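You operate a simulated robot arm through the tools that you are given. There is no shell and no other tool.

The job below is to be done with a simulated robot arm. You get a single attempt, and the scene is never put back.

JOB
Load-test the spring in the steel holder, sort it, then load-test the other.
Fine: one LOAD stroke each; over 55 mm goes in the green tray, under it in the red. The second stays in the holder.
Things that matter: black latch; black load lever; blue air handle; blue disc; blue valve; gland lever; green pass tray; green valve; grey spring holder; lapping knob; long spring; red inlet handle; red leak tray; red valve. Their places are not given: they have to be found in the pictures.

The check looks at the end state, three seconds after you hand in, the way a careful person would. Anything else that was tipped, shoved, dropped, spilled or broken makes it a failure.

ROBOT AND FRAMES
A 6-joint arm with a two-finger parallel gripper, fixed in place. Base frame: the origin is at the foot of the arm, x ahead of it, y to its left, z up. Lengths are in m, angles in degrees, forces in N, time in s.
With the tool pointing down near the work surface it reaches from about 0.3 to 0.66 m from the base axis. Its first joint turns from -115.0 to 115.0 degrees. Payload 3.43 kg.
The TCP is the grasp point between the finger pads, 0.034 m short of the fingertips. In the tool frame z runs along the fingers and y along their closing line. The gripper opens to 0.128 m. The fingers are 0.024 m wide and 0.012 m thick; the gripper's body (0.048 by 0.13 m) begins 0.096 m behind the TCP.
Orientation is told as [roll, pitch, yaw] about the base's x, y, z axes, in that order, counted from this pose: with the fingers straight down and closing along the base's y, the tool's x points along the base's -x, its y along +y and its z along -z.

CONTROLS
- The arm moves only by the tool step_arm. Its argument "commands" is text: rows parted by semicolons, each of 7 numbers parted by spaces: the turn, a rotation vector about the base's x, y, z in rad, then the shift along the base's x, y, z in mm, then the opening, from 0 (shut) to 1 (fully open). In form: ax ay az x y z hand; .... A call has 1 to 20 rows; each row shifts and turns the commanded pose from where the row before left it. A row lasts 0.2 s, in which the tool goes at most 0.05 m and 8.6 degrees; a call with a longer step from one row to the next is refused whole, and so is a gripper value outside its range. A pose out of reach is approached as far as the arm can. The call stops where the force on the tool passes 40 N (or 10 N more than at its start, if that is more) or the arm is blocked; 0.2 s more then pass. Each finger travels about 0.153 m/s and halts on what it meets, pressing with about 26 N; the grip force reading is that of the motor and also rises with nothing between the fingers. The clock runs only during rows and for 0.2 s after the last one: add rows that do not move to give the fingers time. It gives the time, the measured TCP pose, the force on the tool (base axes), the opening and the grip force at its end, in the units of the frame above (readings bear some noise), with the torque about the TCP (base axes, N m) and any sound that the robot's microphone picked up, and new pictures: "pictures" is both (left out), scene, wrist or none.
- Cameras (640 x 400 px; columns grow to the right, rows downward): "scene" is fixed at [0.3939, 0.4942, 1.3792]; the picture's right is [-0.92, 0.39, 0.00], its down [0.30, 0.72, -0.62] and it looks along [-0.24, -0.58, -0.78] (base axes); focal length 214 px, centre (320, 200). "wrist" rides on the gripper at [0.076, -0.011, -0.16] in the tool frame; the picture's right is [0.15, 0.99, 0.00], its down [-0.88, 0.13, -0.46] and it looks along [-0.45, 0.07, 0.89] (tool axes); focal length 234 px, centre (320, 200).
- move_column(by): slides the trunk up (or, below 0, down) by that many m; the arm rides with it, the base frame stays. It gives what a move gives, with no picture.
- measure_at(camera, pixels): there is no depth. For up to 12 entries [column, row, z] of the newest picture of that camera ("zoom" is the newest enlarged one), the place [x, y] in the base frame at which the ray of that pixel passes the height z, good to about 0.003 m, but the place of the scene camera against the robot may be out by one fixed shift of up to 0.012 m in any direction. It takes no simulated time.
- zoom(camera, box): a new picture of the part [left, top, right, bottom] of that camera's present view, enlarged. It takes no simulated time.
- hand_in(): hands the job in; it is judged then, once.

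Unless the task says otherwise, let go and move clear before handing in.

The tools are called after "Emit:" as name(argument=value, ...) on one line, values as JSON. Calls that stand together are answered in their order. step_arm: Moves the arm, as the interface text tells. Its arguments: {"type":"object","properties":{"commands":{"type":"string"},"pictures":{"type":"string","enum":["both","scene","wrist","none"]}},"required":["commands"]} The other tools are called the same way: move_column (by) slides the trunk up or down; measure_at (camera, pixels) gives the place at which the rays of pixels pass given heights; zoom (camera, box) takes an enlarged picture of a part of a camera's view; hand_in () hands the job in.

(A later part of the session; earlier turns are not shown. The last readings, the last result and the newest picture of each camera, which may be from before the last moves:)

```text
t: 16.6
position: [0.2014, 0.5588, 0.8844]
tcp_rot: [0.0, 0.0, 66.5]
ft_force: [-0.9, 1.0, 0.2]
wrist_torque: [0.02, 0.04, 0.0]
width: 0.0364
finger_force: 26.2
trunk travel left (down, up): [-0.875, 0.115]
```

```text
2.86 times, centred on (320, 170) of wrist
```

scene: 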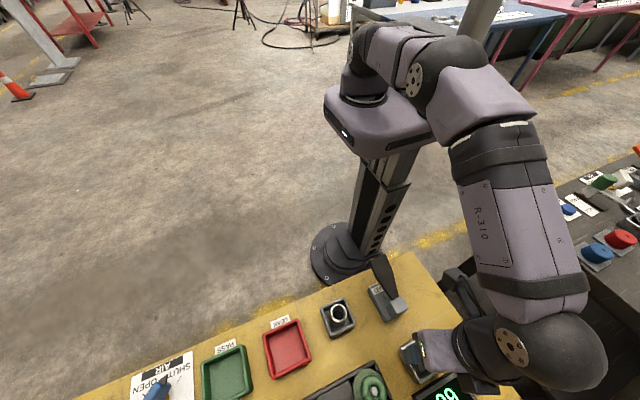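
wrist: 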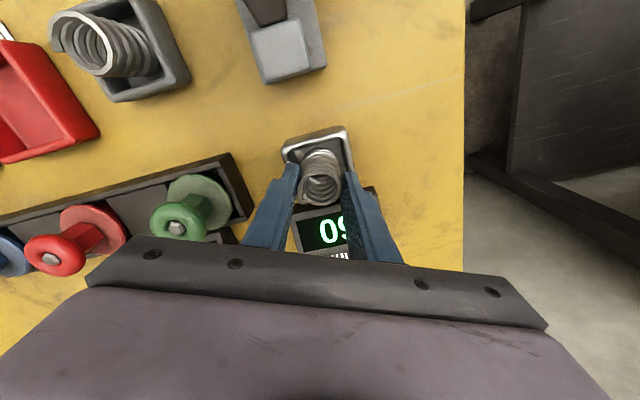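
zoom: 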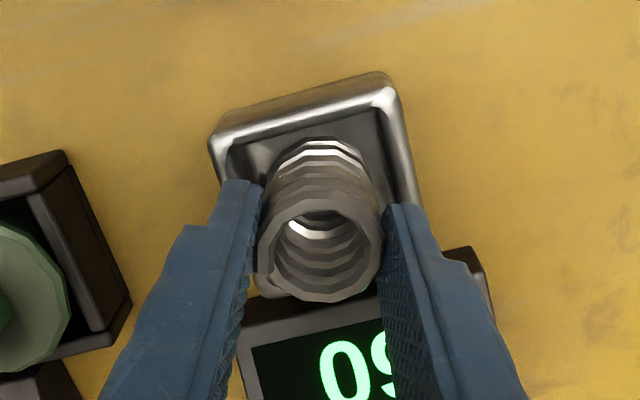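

The grip stopped at 36.4 mm with the spring between the pads. I'll lift it straight up.

Emit:
step_arm(commands="0 0 0 0 0 8 0.1;0 0 0 0 0 15 0.1;0 0 0 0 0 30 0.1;0 0 0 0 0 40 0.1;0 0 0 0 0 40 0.1;0 0 0 0 0 0 0.1", pictures="both")

Emit:
zoom(camera="scene", box=[340, 240, 520, 400])

Emit:
zoom(camera="wrist", box=[220, 60, 420, 240])

```text
t: 18.0
position: [0.2, 0.5613, 1.0173]
tcp_rot: [0.0, 0.1, 66.5]
ft_force: [0.7, -0.1, 0.8]
wrist_torque: [-0.01, 0.0, 0.02]
width: 0.0362
finger_force: 26.5
trunk travel left (down, up): [-0.875, 0.115]
```

scene: 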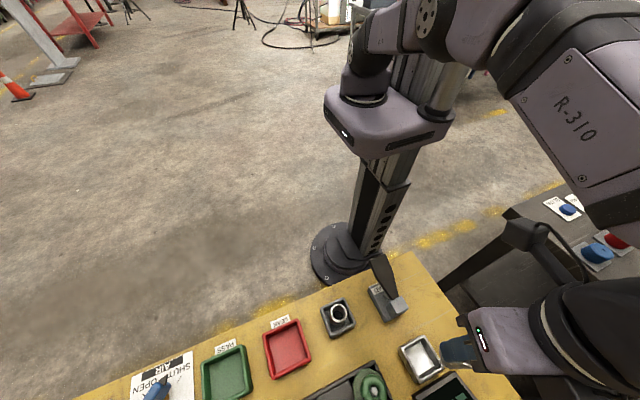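
wrist: 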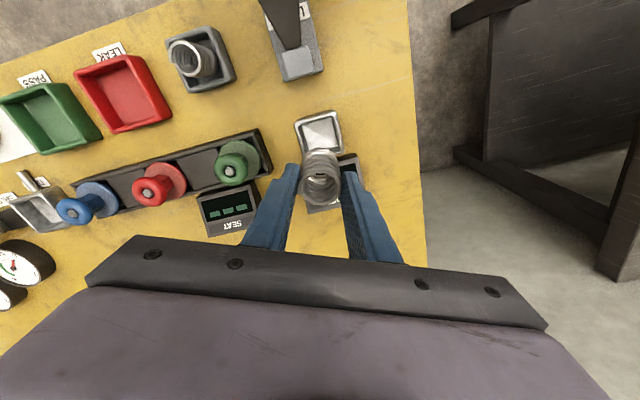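

```text
2.50 times, centred on (430, 320) of scene
```

zoom: 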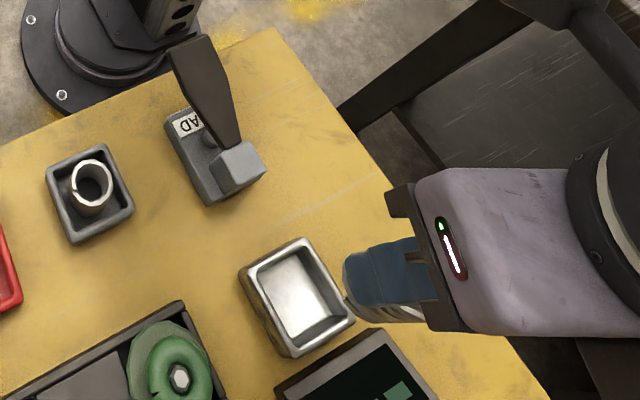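

```text
2.22 times, centred on (320, 150) of wrist
```

zoom: 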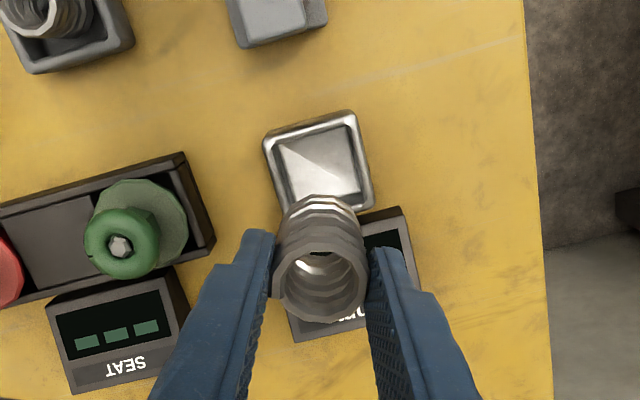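

The spring is out of the holder and held upright; the display went back to dashes. I'll now measure the green tray's corners and the emptied steel holder.

Emit:
measure_at(camera="scene", pixels=[[201.4, 362, 0.825], [243.7, 346, 0.825], [247, 385, 0.825], [205, 398, 0.825], [226, 370, 0.815], [301, 319, 0.825], [311, 362, 0.825], [264, 333, 0.825], [276, 378, 0.825]])

Emit:
measure_at(camera="wrist", pixels=[[318, 133, 0.815], [318, 133, 0.83], [0, 97, 0.825], [72, 82, 0.825], [102, 138, 0.825], [36, 153, 0.825], [122, 92, 0.815], [200, 62, 0.87], [200, 58, 0.83]])

Emit:
zoom(camera="scene", box=[180, 310, 360, 400])

Emit:
zoom(camera="wrist", box=[0, 20, 260, 200])

```text
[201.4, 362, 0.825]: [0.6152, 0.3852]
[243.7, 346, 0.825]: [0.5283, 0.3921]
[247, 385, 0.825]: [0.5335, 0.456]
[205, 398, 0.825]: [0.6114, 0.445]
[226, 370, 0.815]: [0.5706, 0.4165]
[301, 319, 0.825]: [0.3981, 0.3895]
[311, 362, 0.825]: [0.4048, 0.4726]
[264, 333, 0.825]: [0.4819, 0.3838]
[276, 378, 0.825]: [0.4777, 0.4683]
```

```text
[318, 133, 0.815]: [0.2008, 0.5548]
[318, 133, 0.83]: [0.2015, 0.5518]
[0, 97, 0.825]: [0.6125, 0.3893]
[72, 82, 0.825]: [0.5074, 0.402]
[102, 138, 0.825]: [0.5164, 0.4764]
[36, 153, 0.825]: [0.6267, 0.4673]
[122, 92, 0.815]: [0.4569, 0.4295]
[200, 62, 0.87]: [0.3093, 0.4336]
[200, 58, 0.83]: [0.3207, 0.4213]
```

```text
3.56 times, centred on (270, 355) of scene
```

zoom: 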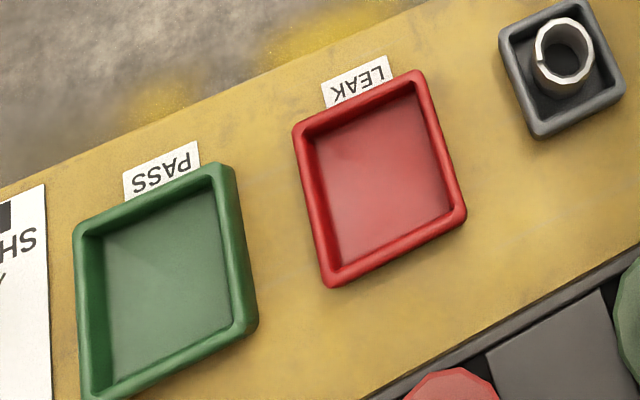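

```text
2.22 times, centred on (130, 110) of wrist
```

zoom: 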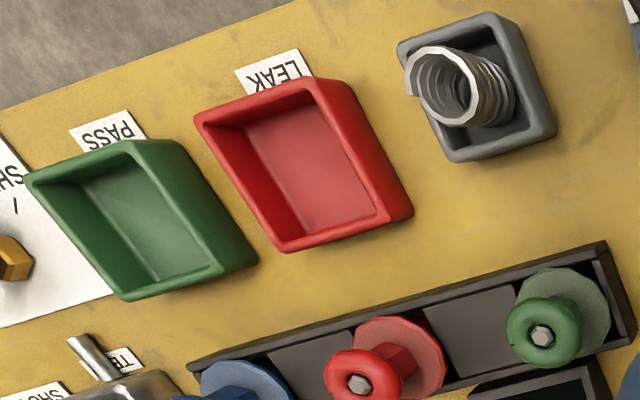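

The green tray's interior centre is about (0.575,0.42), roughly 85 mm square, and the emptied holder's centre is about (0.201,0.555). I'll carry the spring high over to near the green tray while turning the yaw gradually.

Emit:
step_arm(commands="0 0 0 0 0 30 0.1;0 0 -0.065 37 -22 0 0.1;0 0 -0.065 37 -22 0 0.1;0 0 -0.065 37 -22 0 0.1;0 0 -0.065 37 -22 0 0.1;0 0 -0.065 37 -22 0 0.1;0 0 -0.065 37 -22 0 0.1;0 0 -0.065 37 -22 0 0.1;0 0 -0.065 37 -22 0 0.1;0 0 0 0 0 0 0.1", pictures="both")

```text
t: 20.2
position: [0.4984, 0.3846, 1.0486]
tcp_rot: [0.0, 0.0, 36.7]
ft_force: [0.0, 0.0, 0.2]
wrist_torque: [0.03, -0.01, -0.02]
width: 0.0358
finger_force: 26.0
trunk travel left (down, up): [-0.875, 0.115]
```

scene: 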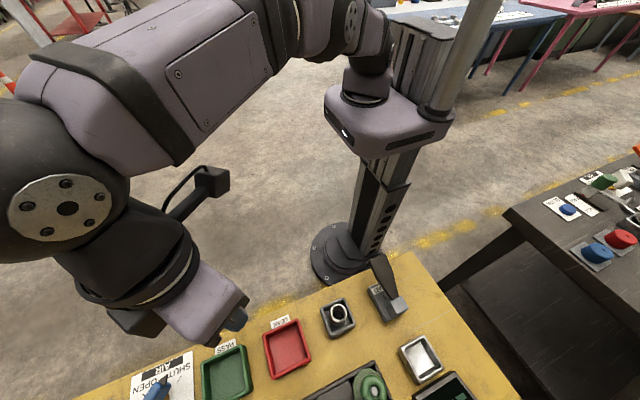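
wrist: 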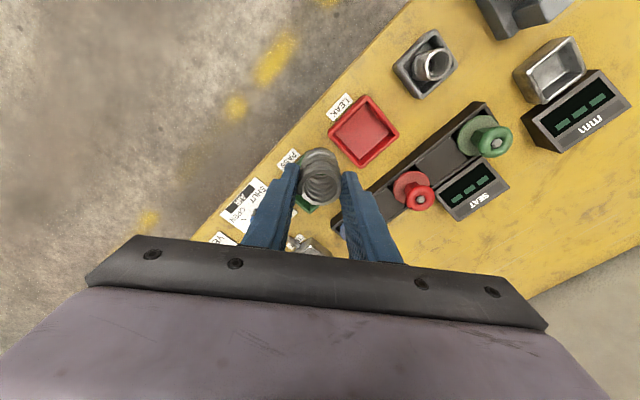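

The spring is held at (0.498,0.385), with the green tray just beyond it. I'll move outwards towards (0.562,0.412) and see whether the reading follows.

Emit:
step_arm(commands="0 0 0 20 10 -10 0.1;0 0 0 20 10 -15 0.1;0 0 0 12 4 -15 0.1;0 0 0 8 2 0 0.1;0 0 0 0 0 0 0.1", pictures="both")

Emit:
zoom(camera="wrist", box=[220, 60, 420, 260])

Emit:
zoom(camera="scene", box=[150, 270, 310, 400])

```text
t: 21.4
position: [0.5225, 0.3829, 1.0039]
tcp_rot: [0.0, 0.0, 36.7]
ft_force: [0.0, 0.0, -1.0]
wrist_torque: [0.03, -0.01, -0.03]
width: 0.0362
finger_force: 26.3
out of reach, approached as far as the arm can: row 1, 2, 3, 4
trunk travel left (down, up): [-0.875, 0.115]
```

scene: 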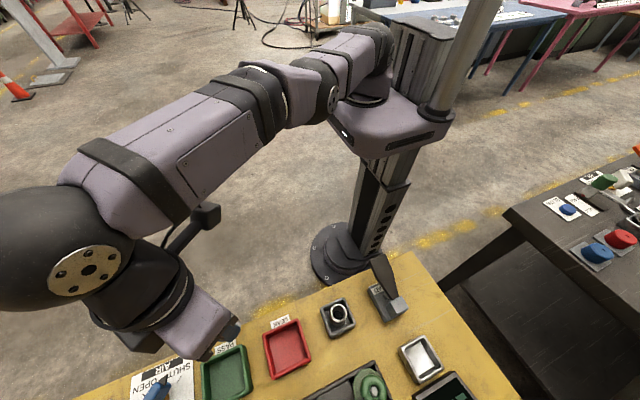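
wrist: 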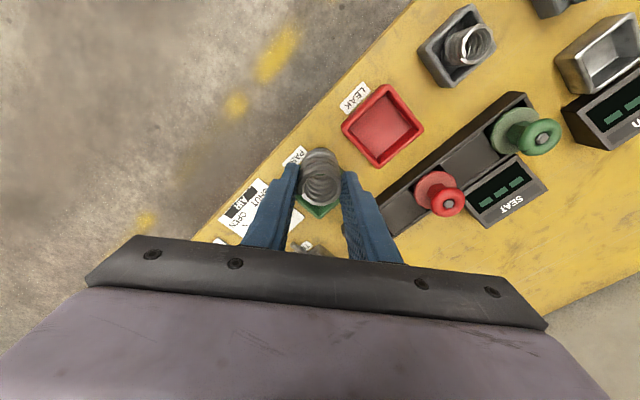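

```text
2.00 times, centred on (320, 160) of wrist
```

zoom: 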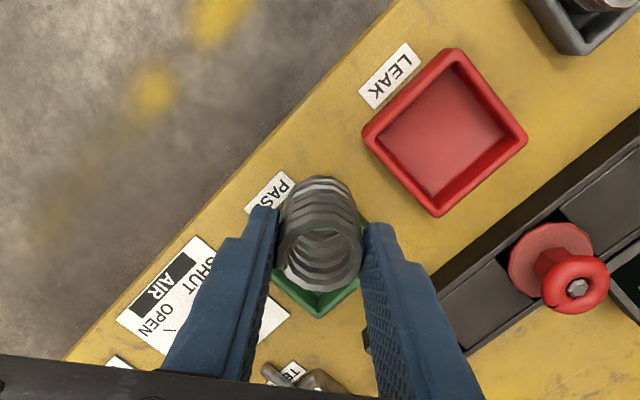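

```text
3.08 times, centred on (230, 335) of scene
```

zoom: 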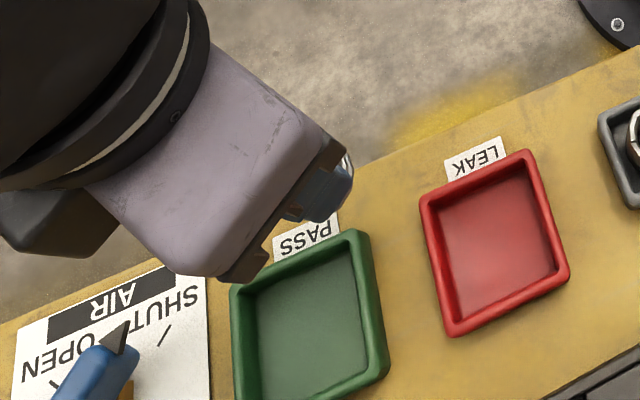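

The reach limit with the tool straight down is about 0.648 m, short of the tray. I'll tilt the fingers outward by about 15° about the TCP so the hand can reach further out.

Emit:
step_arm(commands="0 0 0 -15 -10 0 0.1;0.054 -0.072 0 0 0 0 0.1;0.054 -0.072 0 0 0 0 0.1;0.054 -0.072 0 0 0 0 0.1;0 0 0 0 0 0 0.1", pictures="both")

```text
t: 22.6
position: [0.5702, 0.4268, 1.0104]
tcp_rot: [0.1, -15.3, 36.6]
ft_force: [-0.5, 0.5, -0.9]
wrist_torque: [-0.04, 0.02, -0.04]
width: 0.0362
finger_force: 26.1
out of reach, approached as far as the arm can: row 1, 2, 3, 4
trunk travel left (down, up): [-0.875, 0.115]
```

scene: 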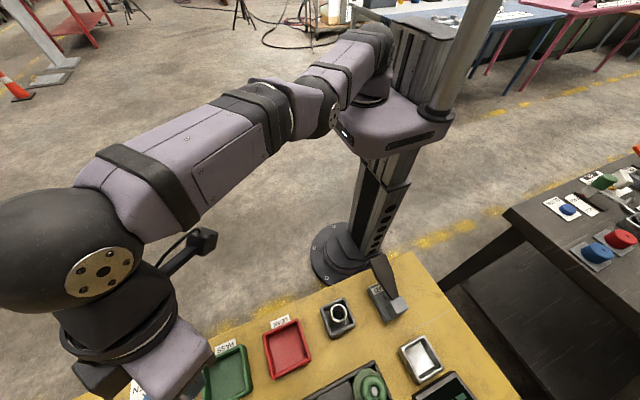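
wrist: 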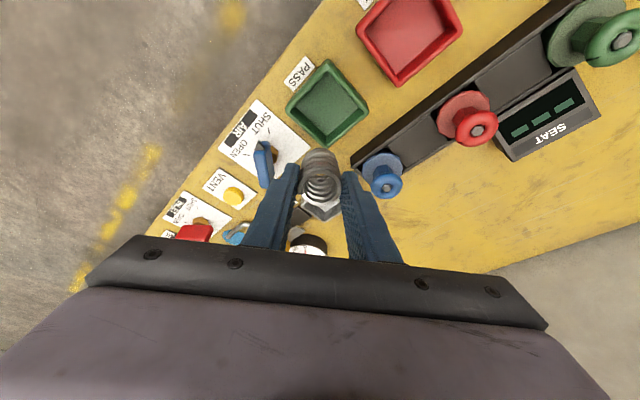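

Now the TCP is at (0.570,0.427) with a 15° tilt, and the green tray is fully in the wrist view at (328,103). I'll measure the tray from here.

Emit:
measure_at(camera="wrist", pixels=[[287, 103, 0.825], [325, 61, 0.825], [368, 101, 0.825], [327, 146, 0.825], [327, 102, 0.815], [327, 102, 0.825]])

Emit:
zoom(camera="wrist", box=[230, 30, 430, 230])

Emit:
zoom(camera="scene", box=[120, 290, 300, 400])

```text
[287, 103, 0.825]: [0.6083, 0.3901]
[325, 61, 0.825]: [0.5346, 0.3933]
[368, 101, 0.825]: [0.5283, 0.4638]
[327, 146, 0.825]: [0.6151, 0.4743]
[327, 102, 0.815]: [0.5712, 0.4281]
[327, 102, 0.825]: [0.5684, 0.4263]
```

```text
2.00 times, centred on (330, 130) of wrist
```

zoom: 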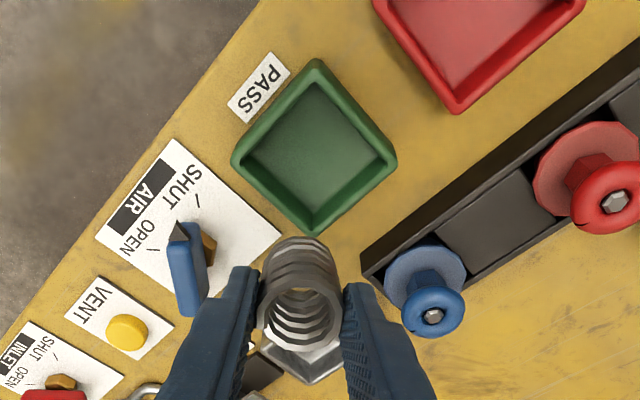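

```text
3.56 times, centred on (210, 345) of scene
```

zoom: 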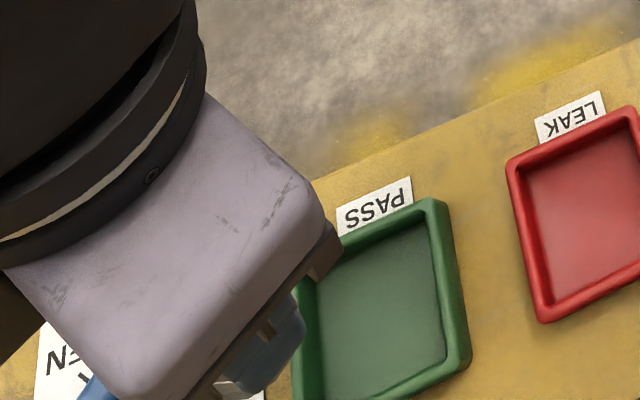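

The tray centre is about (0.572,0.430), well placed. I'll first run a still row to see where the commanded pose really settles.

Emit:
step_arm(commands="0 0 0 0 0 0 0.1;0 0 0 0 0 0 0.1", pictures="none")

```text
t: 23.2
position: [0.5696, 0.4263, 1.0111]
tcp_rot: [0.1, -15.3, 36.6]
ft_force: [-0.5, 0.8, -1.3]
wrist_torque: [0.01, 0.03, -0.05]
width: 0.0362
finger_force: 25.6
trunk travel left (down, up): [-0.875, 0.115]
```

It holds at (0.570,0.426,1.011) and is in reach. I'll shift slightly inward so the tilted spring's foot is over the tray centre, then come down most of the way.

Emit:
step_arm(commands="0 0 0 -12 -7 -10 0.1;0 0 0 0 0 -25 0.1;0 0 0 0 0 -25 0.1;0 0 0 0 0 -20 0.1;0 0 0 0 0 -10 0.1;0 0 0 0 0 0 0.1", pictures="both")

Emit:
zoom(camera="wrist", box=[230, 60, 430, 260])

Emit:
zoom(camera="scene", box=[140, 310, 300, 410])

```text
t: 24.6
position: [0.5695, 0.4294, 0.9209]
tcp_rot: [0.1, -15.3, 36.7]
ft_force: [-0.7, -0.4, -0.6]
wrist_torque: [0.02, -0.01, -0.02]
width: 0.0362
finger_force: 26.0
out of reach, approached as far as the arm can: row 1
trunk travel left (down, up): [-0.875, 0.115]
```

scene: 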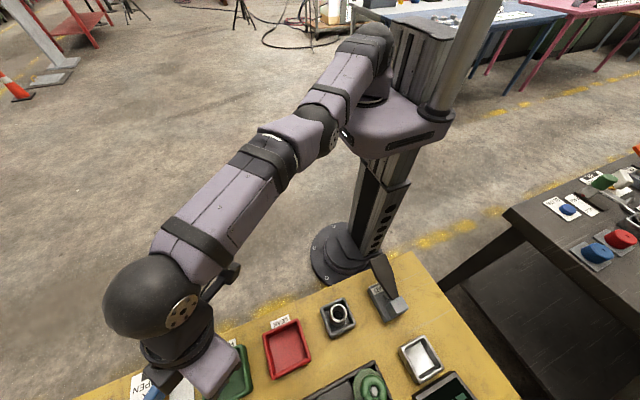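
wrist: 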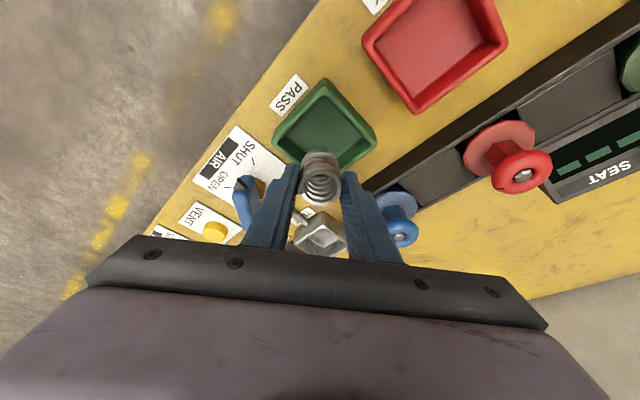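

```text
2.00 times, centred on (330, 160) of wrist
```

zoom: 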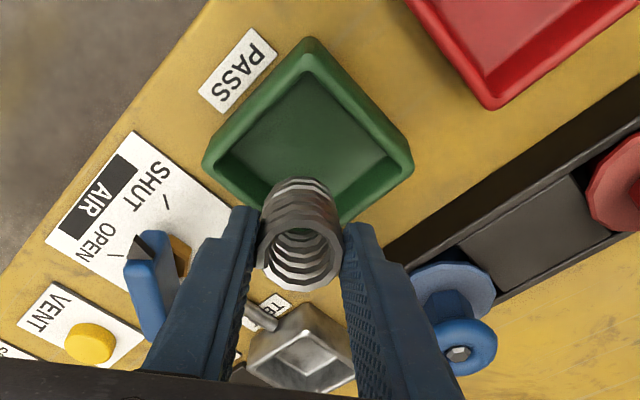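

```text
refused: 410 is not a number from 0 to 400
```

The hand is at (0.5695,0.429,0.921), so the inward shift didn't take effect. I'll shift again by (−13,−10) mm at this height and check.

Emit:
step_arm(commands="0 0 0 -7 -5 0 0.1;0 0 0 -6 -5 0 0.1;0 0 0 0 0 0 0.1", pictures="both")

Emit:
zoom(camera="wrist", box=[230, 60, 430, 260])

Emit:
zoom(camera="scene", box=[140, 310, 300, 400])

Emit:
measure_at(camera="wrist", pixels=[[320, 130, 0.82], [242, 200, 0.86], [215, 230, 0.84]])

```text
t: 25.4
position: [0.5698, 0.4287, 0.9204]
tcp_rot: [-0.1, -15.2, 36.7]
ft_force: [-0.4, -0.2, -1.6]
wrist_torque: [0.01, -0.02, 0.01]
width: 0.0361
finger_force: 26.5
out of reach, approached as far as the arm can: row 1, 2
trunk travel left (down, up): [-0.875, 0.115]
```

scene: 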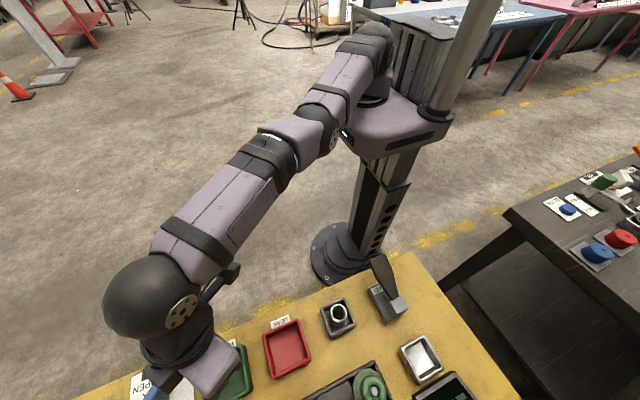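
wrist: 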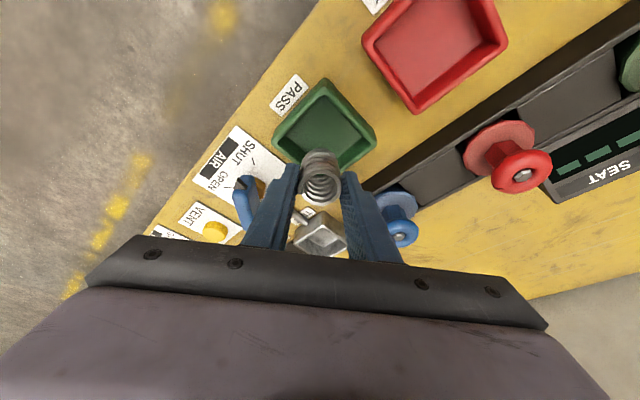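

```text
2.00 times, centred on (330, 160) of wrist
```

zoom: 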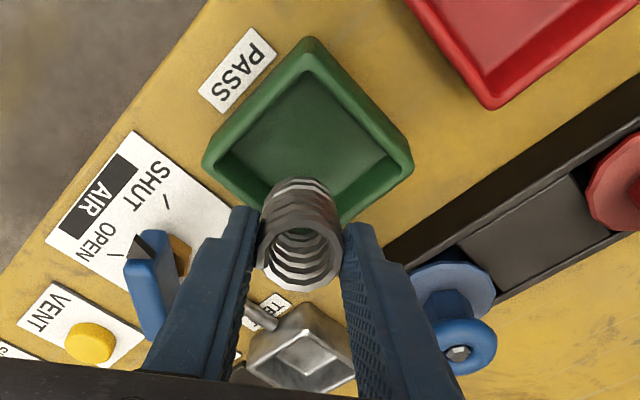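

```text
4.00 times, centred on (220, 355) of scene
```

zoom: 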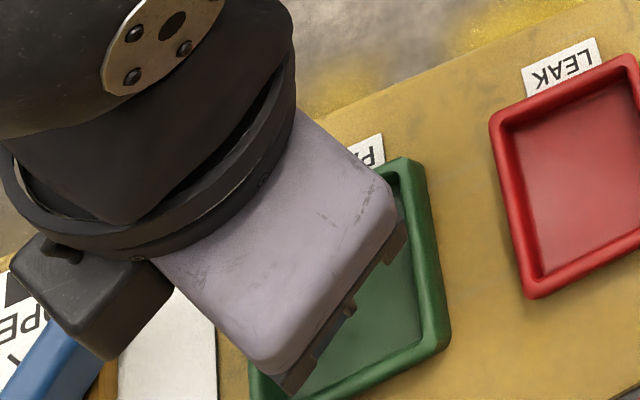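

```text
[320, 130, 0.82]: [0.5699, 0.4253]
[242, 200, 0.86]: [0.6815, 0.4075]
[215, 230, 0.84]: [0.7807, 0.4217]
```

Inward moves are flagged as out of reach even though outward ones weren't, so the commanded pose may differ from the measured one. I'll test by rising a little and moving inward further, watching the readings.

Emit:
step_arm(commands="0 0 0 0 0 20 0.1;0 0 0 -10 -8 0 0.1;0 0 0 0 0 0 0.1", pictures="none")

Emit:
step_arm(commands="0 0 0 -20 -15 0 0.1;0 0 0 0 0 0 0.1", pictures="none")

```text
t: 26.2
position: [0.5708, 0.4303, 0.942]
tcp_rot: [-0.1, -15.4, 36.7]
ft_force: [-0.2, 0.1, -1.6]
wrist_torque: [-0.07, 0.0, 0.01]
width: 0.036
finger_force: 26.3
out of reach, approached as far as the arm can: row 2
trunk travel left (down, up): [-0.875, 0.115]
```

```text
t: 26.8
position: [0.5704, 0.4312, 0.9414]
tcp_rot: [0.0, -15.4, 36.7]
ft_force: [0.0, -0.1, -0.3]
wrist_torque: [-0.02, 0.03, 0.04]
width: 0.036
finger_force: 26.5
out of reach, approached as far as the arm can: row 1
trunk travel left (down, up): [-0.875, 0.115]
```

Inward motion stays blocked at this tilt. I'll reduce the tilt a little and see how the position responds.

Emit:
step_arm(commands="-0.03 0.04 0 0 0 0 0.1;0 0 0 0 0 0 0.1", pictures="none")

```text
t: 27.4
position: [0.5619, 0.4242, 0.9422]
tcp_rot: [-0.1, -12.6, 36.7]
ft_force: [0.0, -0.1, 0.0]
wrist_torque: [0.01, 0.01, 0.01]
width: 0.0358
finger_force: 25.8
out of reach, approached as far as the arm can: row 1
trunk travel left (down, up): [-0.875, 0.115]
```

Reducing the tilt moved the TCP inward, meaning the arm is stretched at its limit with the command still further out. I'll keep stepping inward to find where it starts to follow.

Emit:
step_arm(commands="0 0 0 -16 -12 0 0.1;0 0 0 -16 -12 0 0.1;0 0 0 0 0 0 0.1", pictures="none")

```text
t: 28.2
position: [0.5612, 0.4227, 0.942]
tcp_rot: [0.0, -12.6, 36.7]
ft_force: [-0.8, 0.1, -0.7]
wrist_torque: [0.04, 0.03, 0.0]
width: 0.036
finger_force: 25.6
out of reach, approached as far as the arm can: row 1, 2
trunk travel left (down, up): [-0.875, 0.115]
```

The hand seems locked at full stretch, but at the present tilt (12.6°) the spring's foot is at about (0.573,0.432), right over the tray centre (0.572,0.430). Vertical moves work, so I'll lower here.

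Emit:
step_arm(commands="0 0 0 0 0 -15 0.1;0 0 0 0 0 -15 0.1;0 0 0 0 0 -10 0.1;0 0 0 0 0 0 0.1", pictures="both")

Emit:
zoom(camera="wrist", box=[230, 60, 430, 260])

Emit:
zoom(camera="scene", box=[140, 310, 300, 400])

```text
t: 29.2
position: [0.5597, 0.4235, 0.9025]
tcp_rot: [0.0, -12.6, 36.7]
ft_force: [0.0, -0.8, -0.6]
wrist_torque: [0.02, 0.01, 0.01]
width: 0.0362
finger_force: 25.8
trunk travel left (down, up): [-0.875, 0.115]
```

scene: 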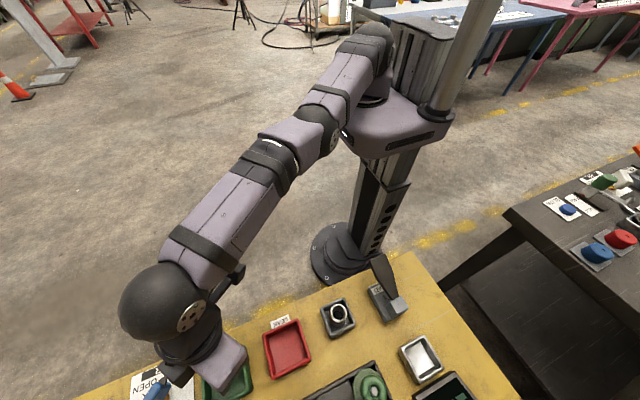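
wrist: 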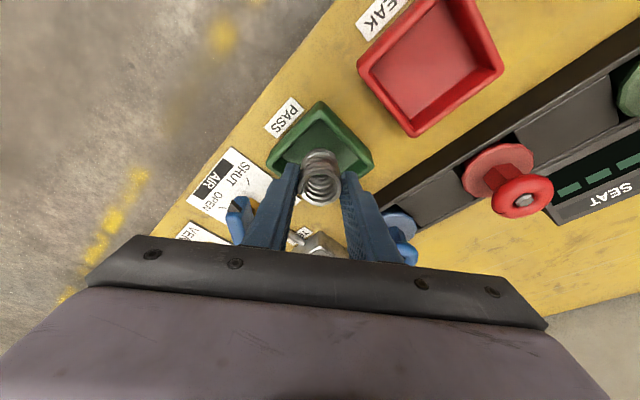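

```text
2.00 times, centred on (330, 160) of wrist
```

zoom: 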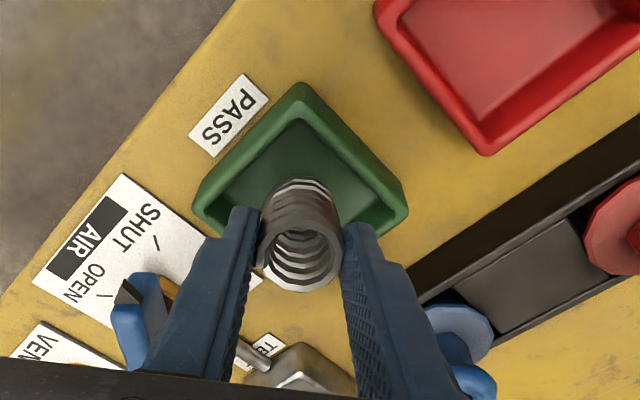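

```text
4.00 times, centred on (220, 355) of scene
```

zoom: 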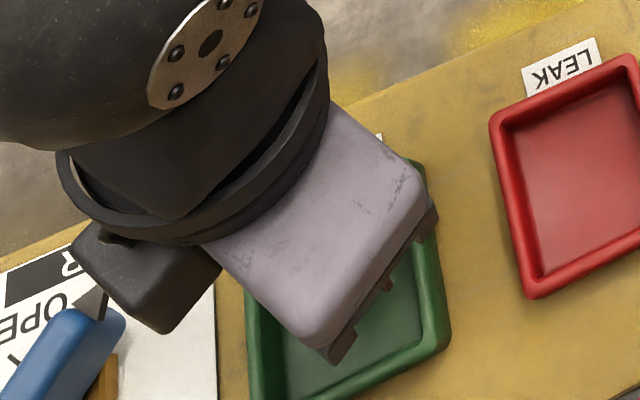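

The spring is above the tray interior (wrist zoom: coils at (300,190), tray centre near (300,200)). I'll lower in 2 mm steps feeling for the floor.

Emit:
step_arm(commands="0 0 0 0 0 -3 0.1;0 0 0 0 0 -3 0.1;0 0 0 0 0 -2 0.1;0 0 0 0 0 -2 0.1;0 0 0 0 0 0 0.1", pictures="wrist")

```text
t: 30.4
position: [0.5607, 0.4238, 0.8921]
tcp_rot: [0.0, -12.6, 36.7]
ft_force: [-0.4, 0.7, -1.3]
wrist_torque: [0.02, 0.0, 0.02]
width: 0.0358
finger_force: 25.7
trunk travel left (down, up): [-0.875, 0.115]
```

wrist: 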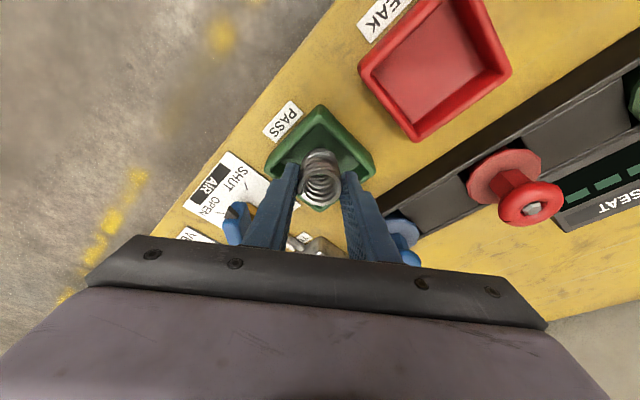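

No contact yet at z=0.892 (forces only noise). I'll continue in 2 mm steps.

Emit:
step_arm(commands="0 0 0 0 0 -2 0.1;0 0 0 0 0 -2 0.1;0 0 0 0 0 -2 0.1;0 0 0 0 0 0 0.1", pictures="none")

```text
t: 31.4
position: [0.5582, 0.4238, 0.8872]
tcp_rot: [-0.1, -12.6, 36.7]
ft_force: [-1.7, -0.1, 4.6]
wrist_torque: [-0.07, 0.07, 0.0]
width: 0.0359
finger_force: 25.4
trunk travel left (down, up): [-0.875, 0.115]
```

There's contact with the tray floor (4.6 N). I'll open the fingers a bit to let the spring settle.

Emit:
step_arm(commands="0 0 0 0 0 0 0.33;0 0 0 0 0 0 0.42;0 0 0 0 0 0 0.5;0 0 0 0 0 0 0.5", pictures="wrist")

Emit:
zoom(camera="wrist", box=[230, 60, 430, 260])

```text
t: 32.4
position: [0.5604, 0.4236, 0.8854]
tcp_rot: [0.0, -12.6, 36.7]
ft_force: [-0.2, 0.6, 0.5]
wrist_torque: [-0.02, -0.01, -0.02]
width: 0.0641
finger_force: 0.0
trunk travel left (down, up): [-0.875, 0.115]
```

wrist: 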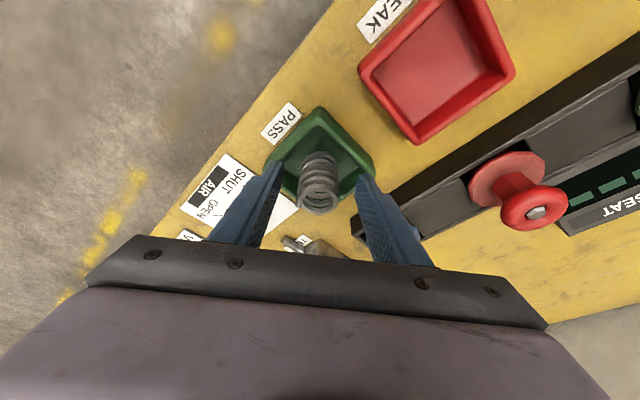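

```text
2.00 times, centred on (330, 160) of wrist
```

zoom: 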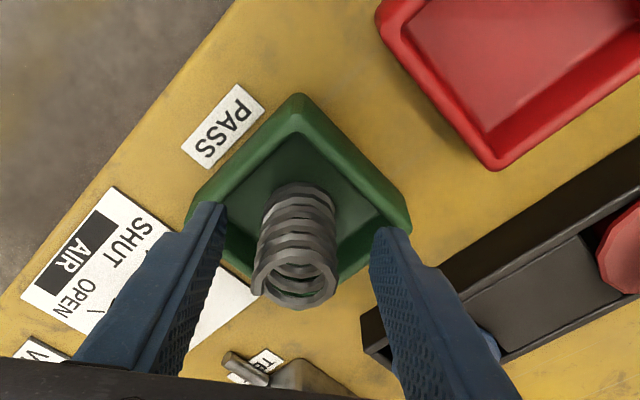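

The spring now stands in the green tray (wrist zoom (295,240)), clear of both fingers. I'll rise straight up.

Emit:
step_arm(commands="0 0 0 0 0 10 0.5;0 0 0 0 0 20 0.5;0 0 0 0 0 30 0.5;0 0 0 0 0 40 0.5;0 0 0 0 0 40 0.5;0 0 0 0 0 0 0.5", pictures="both")

Emit:
zoom(camera="scene", box=[140, 310, 300, 400])

```text
t: 33.8
position: [0.5598, 0.4229, 1.0265]
tcp_rot: [0.0, -12.6, 36.7]
ft_force: [0.2, 0.2, -0.5]
wrist_torque: [0.0, 0.01, -0.02]
width: 0.0641
finger_force: 0.0
trunk travel left (down, up): [-0.875, 0.115]
```

scene: 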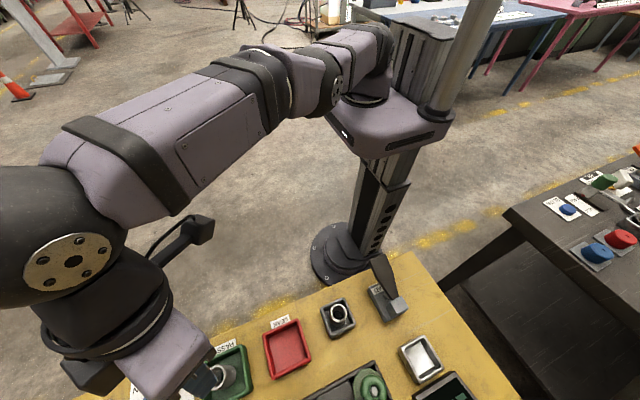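
wrist: 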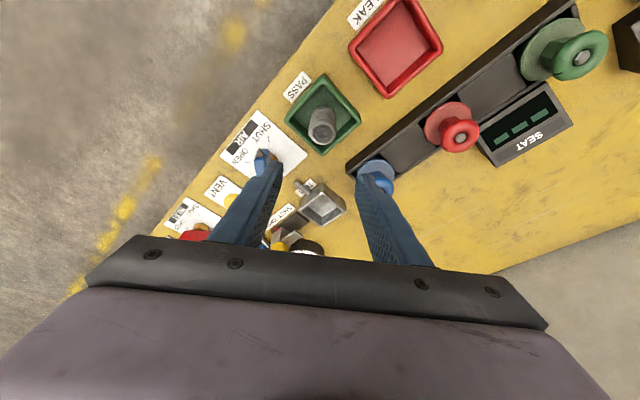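

```text
4.00 times, centred on (220, 355) of scene
```

zoom: 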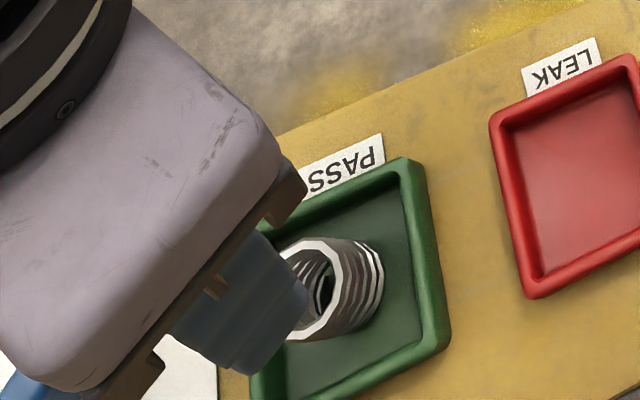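

The first spring stands in the green tray. Now I'll remove the tilt and try moving inward while rising.

Emit:
step_arm(commands="0 0 0 -25 -18 20 0.5;0 0 0 -30 -22 20 0.5;0 0 0 0 0 0 0.5", pictures="none")

```text
t: 34.6
position: [0.5476, 0.4203, 1.0707]
tcp_rot: [0.0, -12.3, 36.8]
ft_force: [0.5, -0.4, 0.5]
wrist_torque: [-0.02, -0.01, -0.03]
width: 0.0641
finger_force: 0.0
out of reach, approached as far as the arm can: row 1, 2
trunk travel left (down, up): [-0.875, 0.115]
```

Still locked with upward-inward steps. I'll try inward combined with downward, which should make the elbow bend.

Emit:
step_arm(commands="0 0 0 -22 -16 -25 0.5;0 0 0 -22 -16 -25 0.5;0 0 0 0 0 0 0.5", pictures="none")

```text
t: 35.4
position: [0.5486, 0.4269, 1.0358]
tcp_rot: [0.0, -12.4, 36.7]
ft_force: [-0.4, -0.1, 0.4]
wrist_torque: [0.0, 0.01, -0.02]
width: 0.0641
finger_force: 0.1
out of reach, approached as far as the arm can: row 1, 2
trunk travel left (down, up): [-0.875, 0.115]
```

Still on the stretched sphere; the elbow may have passed through straight onto the wrong side. I'll rise, then make an outward-and-down motion followed by inward moves to bring the elbow back.

Emit:
step_arm(commands="0 0 0 0 0 40 0.5;0 0 0 0 0 40 0.5;0 0 0 10 8 -45 0.5;0 0 0 10 8 -40 0.5;0 0 0 -25 -18 -10 0.5;0 0 0 -25 -18 0 0.5;0 0 0 0 0 0 0.5", pictures="scene")

```text
t: 37.0
position: [0.5476, 0.4323, 1.0224]
tcp_rot: [-0.1, -12.6, 36.7]
ft_force: [-0.3, 1.2, 0.3]
wrist_torque: [-0.01, 0.02, 0.0]
width: 0.0641
finger_force: 0.2
out of reach, approached as far as the arm can: row 1, 2, 4, 5, 6
trunk travel left (down, up): [-0.875, 0.115]
```

scene: 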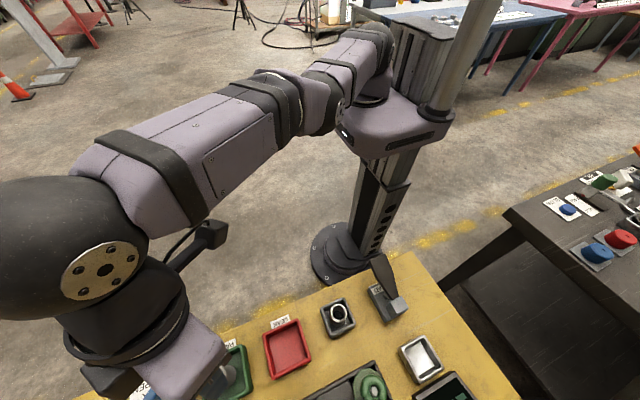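

Row 3 (down-out) followed but inward didn't. I'll go well above shoulder height along the arc, then come straight down, which lies inside the reach sphere.

Emit:
step_arm(commands="0 0 0 -8 -6 45 0.5;0 0 0 -10 -8 45 0.5;0 0 0 -15 -11 42 0.5;0 0 0 -20 -15 40 0.5;0 0 0 -20 -15 40 0.5;0 0 0 0 0 0 0.5", pictures="none")

Emit:
step_arm(commands="0 0 0 -10 -8 -40 0.5;0 0 0 -10 -8 -40 0.5;0 0 0 0 0 0 0.5", pictures="scene")

```text
t: 38.4
position: [0.4915, 0.3884, 1.2427]
tcp_rot: [-0.1, -12.4, 36.8]
ft_force: [-0.3, 0.7, 0.7]
wrist_torque: [0.01, 0.02, -0.01]
width: 0.0639
finger_force: 0.2
out of reach, approached as far as the arm can: row 2, 3, 4, 5
trunk travel left (down, up): [-0.875, 0.115]
```

```text
t: 39.2
position: [0.4962, 0.3945, 1.2251]
tcp_rot: [0.0, -12.3, 36.7]
ft_force: [-0.3, 0.0, 1.6]
wrist_torque: [0.02, 0.02, -0.01]
width: 0.0642
finger_force: 0.0
out of reach, approached as far as the arm can: row 1, 2
trunk travel left (down, up): [-0.875, 0.115]
```

scene: 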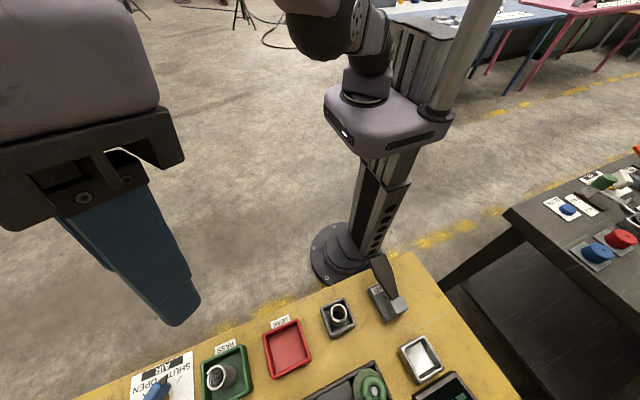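

The behaviour suggests the commanded pose integrates inward while the elbow is stuck on the wrong side of straight. I'll command outward and up first (staying high and clear), then down along the arc to bend the elbow the right way.

Emit:
step_arm(commands="0 0 0 36 27 20 0.5;0 0 0 36 27 20 0.5;0 0 0 36 27 20 0.5;0 0 0 36 27 20 0.5;0 0 0 36 27 20 0.5;0 0 0 36 27 20 0.5;0 0 0 36 27 20 0.5;0 0 0 36 27 20 0.5;0 0 0 36 27 20 0.5;0 0 0 36 27 20 0.5", pictures="none")

```text
t: 41.4
position: [0.503, 0.3917, 1.2246]
tcp_rot: [0.0, -12.6, 36.7]
ft_force: [-0.2, 0.1, -0.6]
wrist_torque: [-0.02, -0.02, 0.0]
width: 0.0641
finger_force: 0.1
out of reach, approached as far as the arm can: row 1, 2, 3, 4, 5, 6, 7, 8, 9, 10
trunk travel left (down, up): [-0.875, 0.115]
```

No real change outward, as expected at the limit. Now the downward rows with a slight outward bias.

Emit:
step_arm(commands="0 0 0 4 3 -40 0.5;0 0 0 4 3 -40 0.5;0 0 0 4 3 -40 0.5;0 0 0 4 3 -40 0.5;0 0 0 0 0 0 0.5", pictures="none")

```text
t: 42.6
position: [0.543, 0.4229, 1.0751]
tcp_rot: [0.0, -12.5, 36.7]
ft_force: [0.0, 0.8, -0.1]
wrist_torque: [-0.02, 0.02, 0.05]
width: 0.0641
finger_force: 0.2
out of reach, approached as far as the arm can: row 1, 2, 3, 4
trunk travel left (down, up): [-0.875, 0.115]
```

The command evidently resets to the achieved pose. Now I'll try the inward motion again from here after this downward sweep.

Emit:
step_arm(commands="0 0 0 -38 -29 -5 0.5;0 0 0 0 0 0 0.5", pictures="none")

Emit:
step_arm(commands="0 0 0 -12 -9 -40 0.5;0 0 0 -12 -9 -5 0.5;0 0 0 0 0 0 0.5", pictures="scene")

```text
t: 43.2
position: [0.5409, 0.4254, 1.0771]
tcp_rot: [0.0, -12.4, 36.7]
ft_force: [-1.2, 0.7, 0.3]
wrist_torque: [-0.01, 0.01, 0.04]
width: 0.0643
finger_force: 0.1
out of reach, approached as far as the arm can: row 1
trunk travel left (down, up): [-0.875, 0.115]
```

```text
t: 44.0
position: [0.5441, 0.4318, 1.0369]
tcp_rot: [0.0, -12.5, 36.6]
ft_force: [0.2, -0.5, 0.3]
wrist_torque: [0.0, -0.03, 0.01]
width: 0.064
finger_force: 0.0
out of reach, approached as far as the arm can: row 1, 2
trunk travel left (down, up): [-0.875, 0.115]
```

scene: 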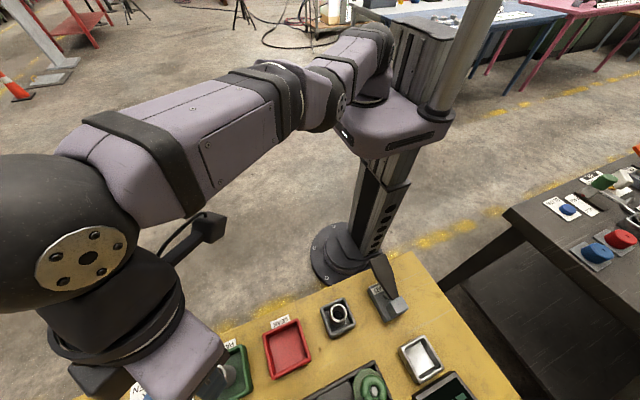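

I'll retry: go up along the arc, then come straight down in small 10 mm steps, which needs the elbow to bend only gradually.

Emit:
step_arm(commands="0 0 0 0 0 45 0.5;0 0 0 -6 -4 45 0.5;0 0 0 -10 -8 42 0.5;0 0 0 -15 -11 42 0.5;0 0 0 -18 -14 40 0.5;0 0 0 0 0 0 0.5;0 0 0 0 0 -10 0.5;0 0 0 0 0 -10 0.5;0 0 0 0 0 -10 0.5;0 0 0 0 0 -10 0.5;0 0 0 0 0 0 0.5", pictures="none")

```text
t: 46.4
position: [0.4988, 0.397, 1.2176]
tcp_rot: [0.0, -12.4, 36.8]
ft_force: [0.1, 0.4, -0.1]
wrist_torque: [0.01, -0.01, 0.01]
width: 0.0639
finger_force: 0.0
out of reach, approached as far as the arm can: row 1, 2, 7, 8, 9, 10
trunk travel left (down, up): [-0.875, 0.115]
```

Upward-inward rows were accepted but downward weren't. I'll try steeper inward steps from this height.

Emit:
step_arm(commands="0 0 0 -16 -12 20 0.5;0 0 0 0 0 0 0.5", pictures="none")

Emit:
step_arm(commands="0 0 0 -24 -18 20 0.5;0 0 0 -24 -18 10 0.5;0 0 0 0 0 0 0.5", pictures="scene")

```text
t: 47.0
position: [0.4902, 0.3904, 1.2426]
tcp_rot: [0.0, -12.4, 36.7]
ft_force: [0.0, 0.7, 0.1]
wrist_torque: [-0.01, 0.02, 0.02]
width: 0.0639
finger_force: 0.0
out of reach, approached as far as the arm can: row 1
trunk travel left (down, up): [-0.875, 0.115]
```

```text
t: 47.8
position: [0.4796, 0.3863, 1.2579]
tcp_rot: [-0.1, -12.6, 36.8]
ft_force: [0.1, -0.3, -0.8]
wrist_torque: [-0.01, -0.02, -0.01]
width: 0.0641
finger_force: 0.1
out of reach, approached as far as the arm can: row 1, 2
trunk travel left (down, up): [-0.875, 0.115]
```

scene: 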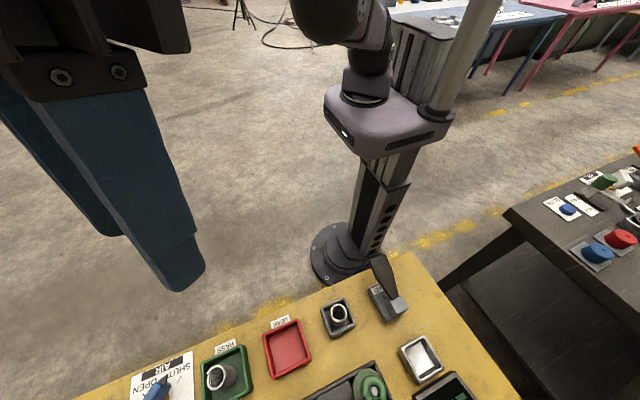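

Near full stretch, each inward step needs a large elbow rotation, so perhaps smaller steps are needed. I'll try ten inward steps of just 1 mm.

Emit:
step_arm(commands="0 0 0 -0.8 -0.6 0 0.5;0 0 0 -0.8 -0.6 0 0.5;0 0 0 -0.8 -0.6 0 0.5;0 0 0 -0.8 -0.6 0 0.5;0 0 0 -0.8 -0.6 0 0.5;0 0 0 -0.8 -0.6 0 0.5;0 0 0 -0.8 -0.6 0 0.5;0 0 0 -0.8 -0.6 0 0.5;0 0 0 -0.8 -0.6 0 0.5;0 0 0 -0.8 -0.6 0 0.5", pictures="none")

```text
t: 50.0
position: [0.4781, 0.3855, 1.261]
tcp_rot: [-0.1, -12.5, 36.7]
ft_force: [0.3, -0.6, -0.3]
wrist_torque: [0.0, 0.01, -0.01]
width: 0.064
finger_force: 0.1
out of reach, approached as far as the arm can: row 6, 10
trunk travel left (down, up): [-0.875, 0.115]
```

The arm slides on its outer sphere without bending the elbow. Pitching the tool back towards vertical while moving inward should rotate the elbow in the bending sense, so I'll combine these.

Emit:
step_arm(commands="-0.084 0.112 0 -36 -27 0 0.5;-0.084 0.112 0 -36 -27 0 0.5;0 0 0 0 0 0 0.5", pictures="none")

```text
t: 50.8
position: [0.4175, 0.3394, 1.2607]
tcp_rot: [0.0, 3.5, 36.7]
ft_force: [0.6, 0.1, -1.3]
wrist_torque: [-0.07, 0.02, 0.01]
width: 0.0639
finger_force: 0.0
out of reach, approached as far as the arm can: row 1
trunk travel left (down, up): [-0.875, 0.115]
```

Row 2 was accepted and the TCP came in to r≈0.54. I'll test further inward and straight-down motion.

Emit:
step_arm(commands="0 0 0 -16 -12 0 0.5;0 0 0 -16 -12 -10 0.5;0 0 0 0 0 -30 0.5;0 0 0 0 0 0 0.5", pictures="none")

```text
t: 51.8
position: [0.3828, 0.3147, 1.2207]
tcp_rot: [-0.1, 3.4, 36.7]
ft_force: [-0.2, -0.5, 0.3]
wrist_torque: [0.01, -0.01, -0.02]
width: 0.0639
finger_force: 0.0
trunk travel left (down, up): [-0.875, 0.115]
```

The arm is free again and follows fully. I'll straighten the tool, turn to yaw ≈53°, and go above the grey holder at about (0.318,0.42).

Emit:
step_arm(commands="0.036 -0.048 0 -10 15 -20 0.5;0 0 0.14 -20 30 -30 0.5;0 0 0.14 -20 30 -30 0.5;0 0 0 -15 30 -35 0.5;0 0 0 0 0 -40 0.5;0 0 0 0 0 -30 0.5;0 0 0 0 0 0 0.5", pictures="both")

Emit:
zoom(camera="wrist", box=[230, 60, 430, 240])

```text
t: 53.4
position: [0.3143, 0.4186, 1.0358]
tcp_rot: [-0.1, 0.0, 52.8]
ft_force: [-0.5, -0.2, -0.1]
wrist_torque: [0.04, 0.02, 0.03]
width: 0.0637
finger_force: 0.1
trunk travel left (down, up): [-0.875, 0.115]
```

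scene: 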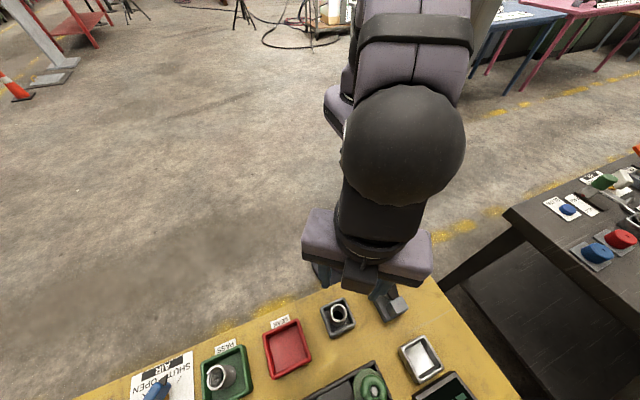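
wrist: 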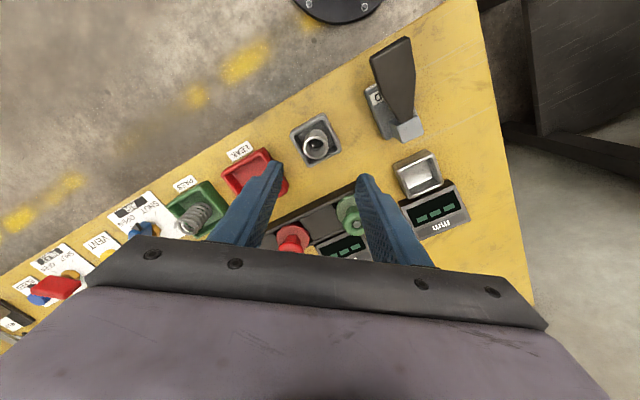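

```text
2.22 times, centred on (330, 150) of wrist
```

zoom: 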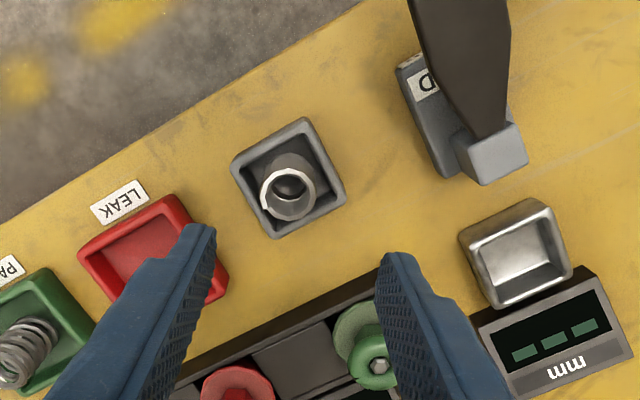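

The grey holder's spring top is at wrist (316,143). I'll measure it and the empty steel holder from this view.

Emit:
measure_at(camera="wrist", pixels=[[315.6, 143.2, 0.84], [315.6, 143.2, 0.86], [315.6, 143.2, 0.88], [316, 140, 0.825], [316, 140, 0.84], [417, 172, 0.815], [417, 172, 0.83]])

Emit:
zoom(camera="wrist", box=[270, 95, 370, 185])

Emit:
zoom(camera="wrist", box=[370, 130, 470, 220])

```text
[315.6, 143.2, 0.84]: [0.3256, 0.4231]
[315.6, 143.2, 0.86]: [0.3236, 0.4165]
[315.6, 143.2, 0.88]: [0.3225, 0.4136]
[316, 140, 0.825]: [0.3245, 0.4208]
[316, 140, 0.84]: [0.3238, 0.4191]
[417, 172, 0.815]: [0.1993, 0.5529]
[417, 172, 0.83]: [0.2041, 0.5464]
```

```text
4.44 times, centred on (320, 140) of wrist
```

zoom: 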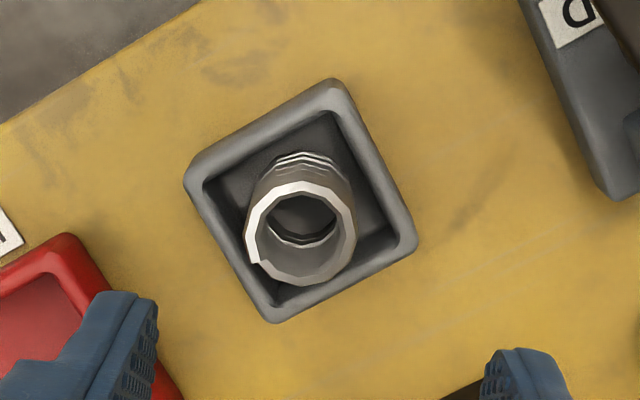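

```text
4.44 times, centred on (420, 175) of wrist
```

zoom: 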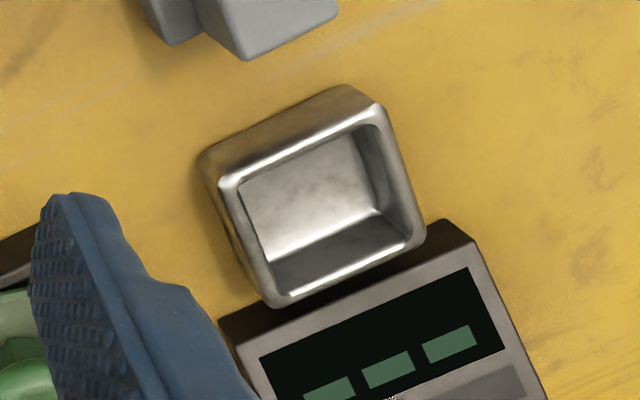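

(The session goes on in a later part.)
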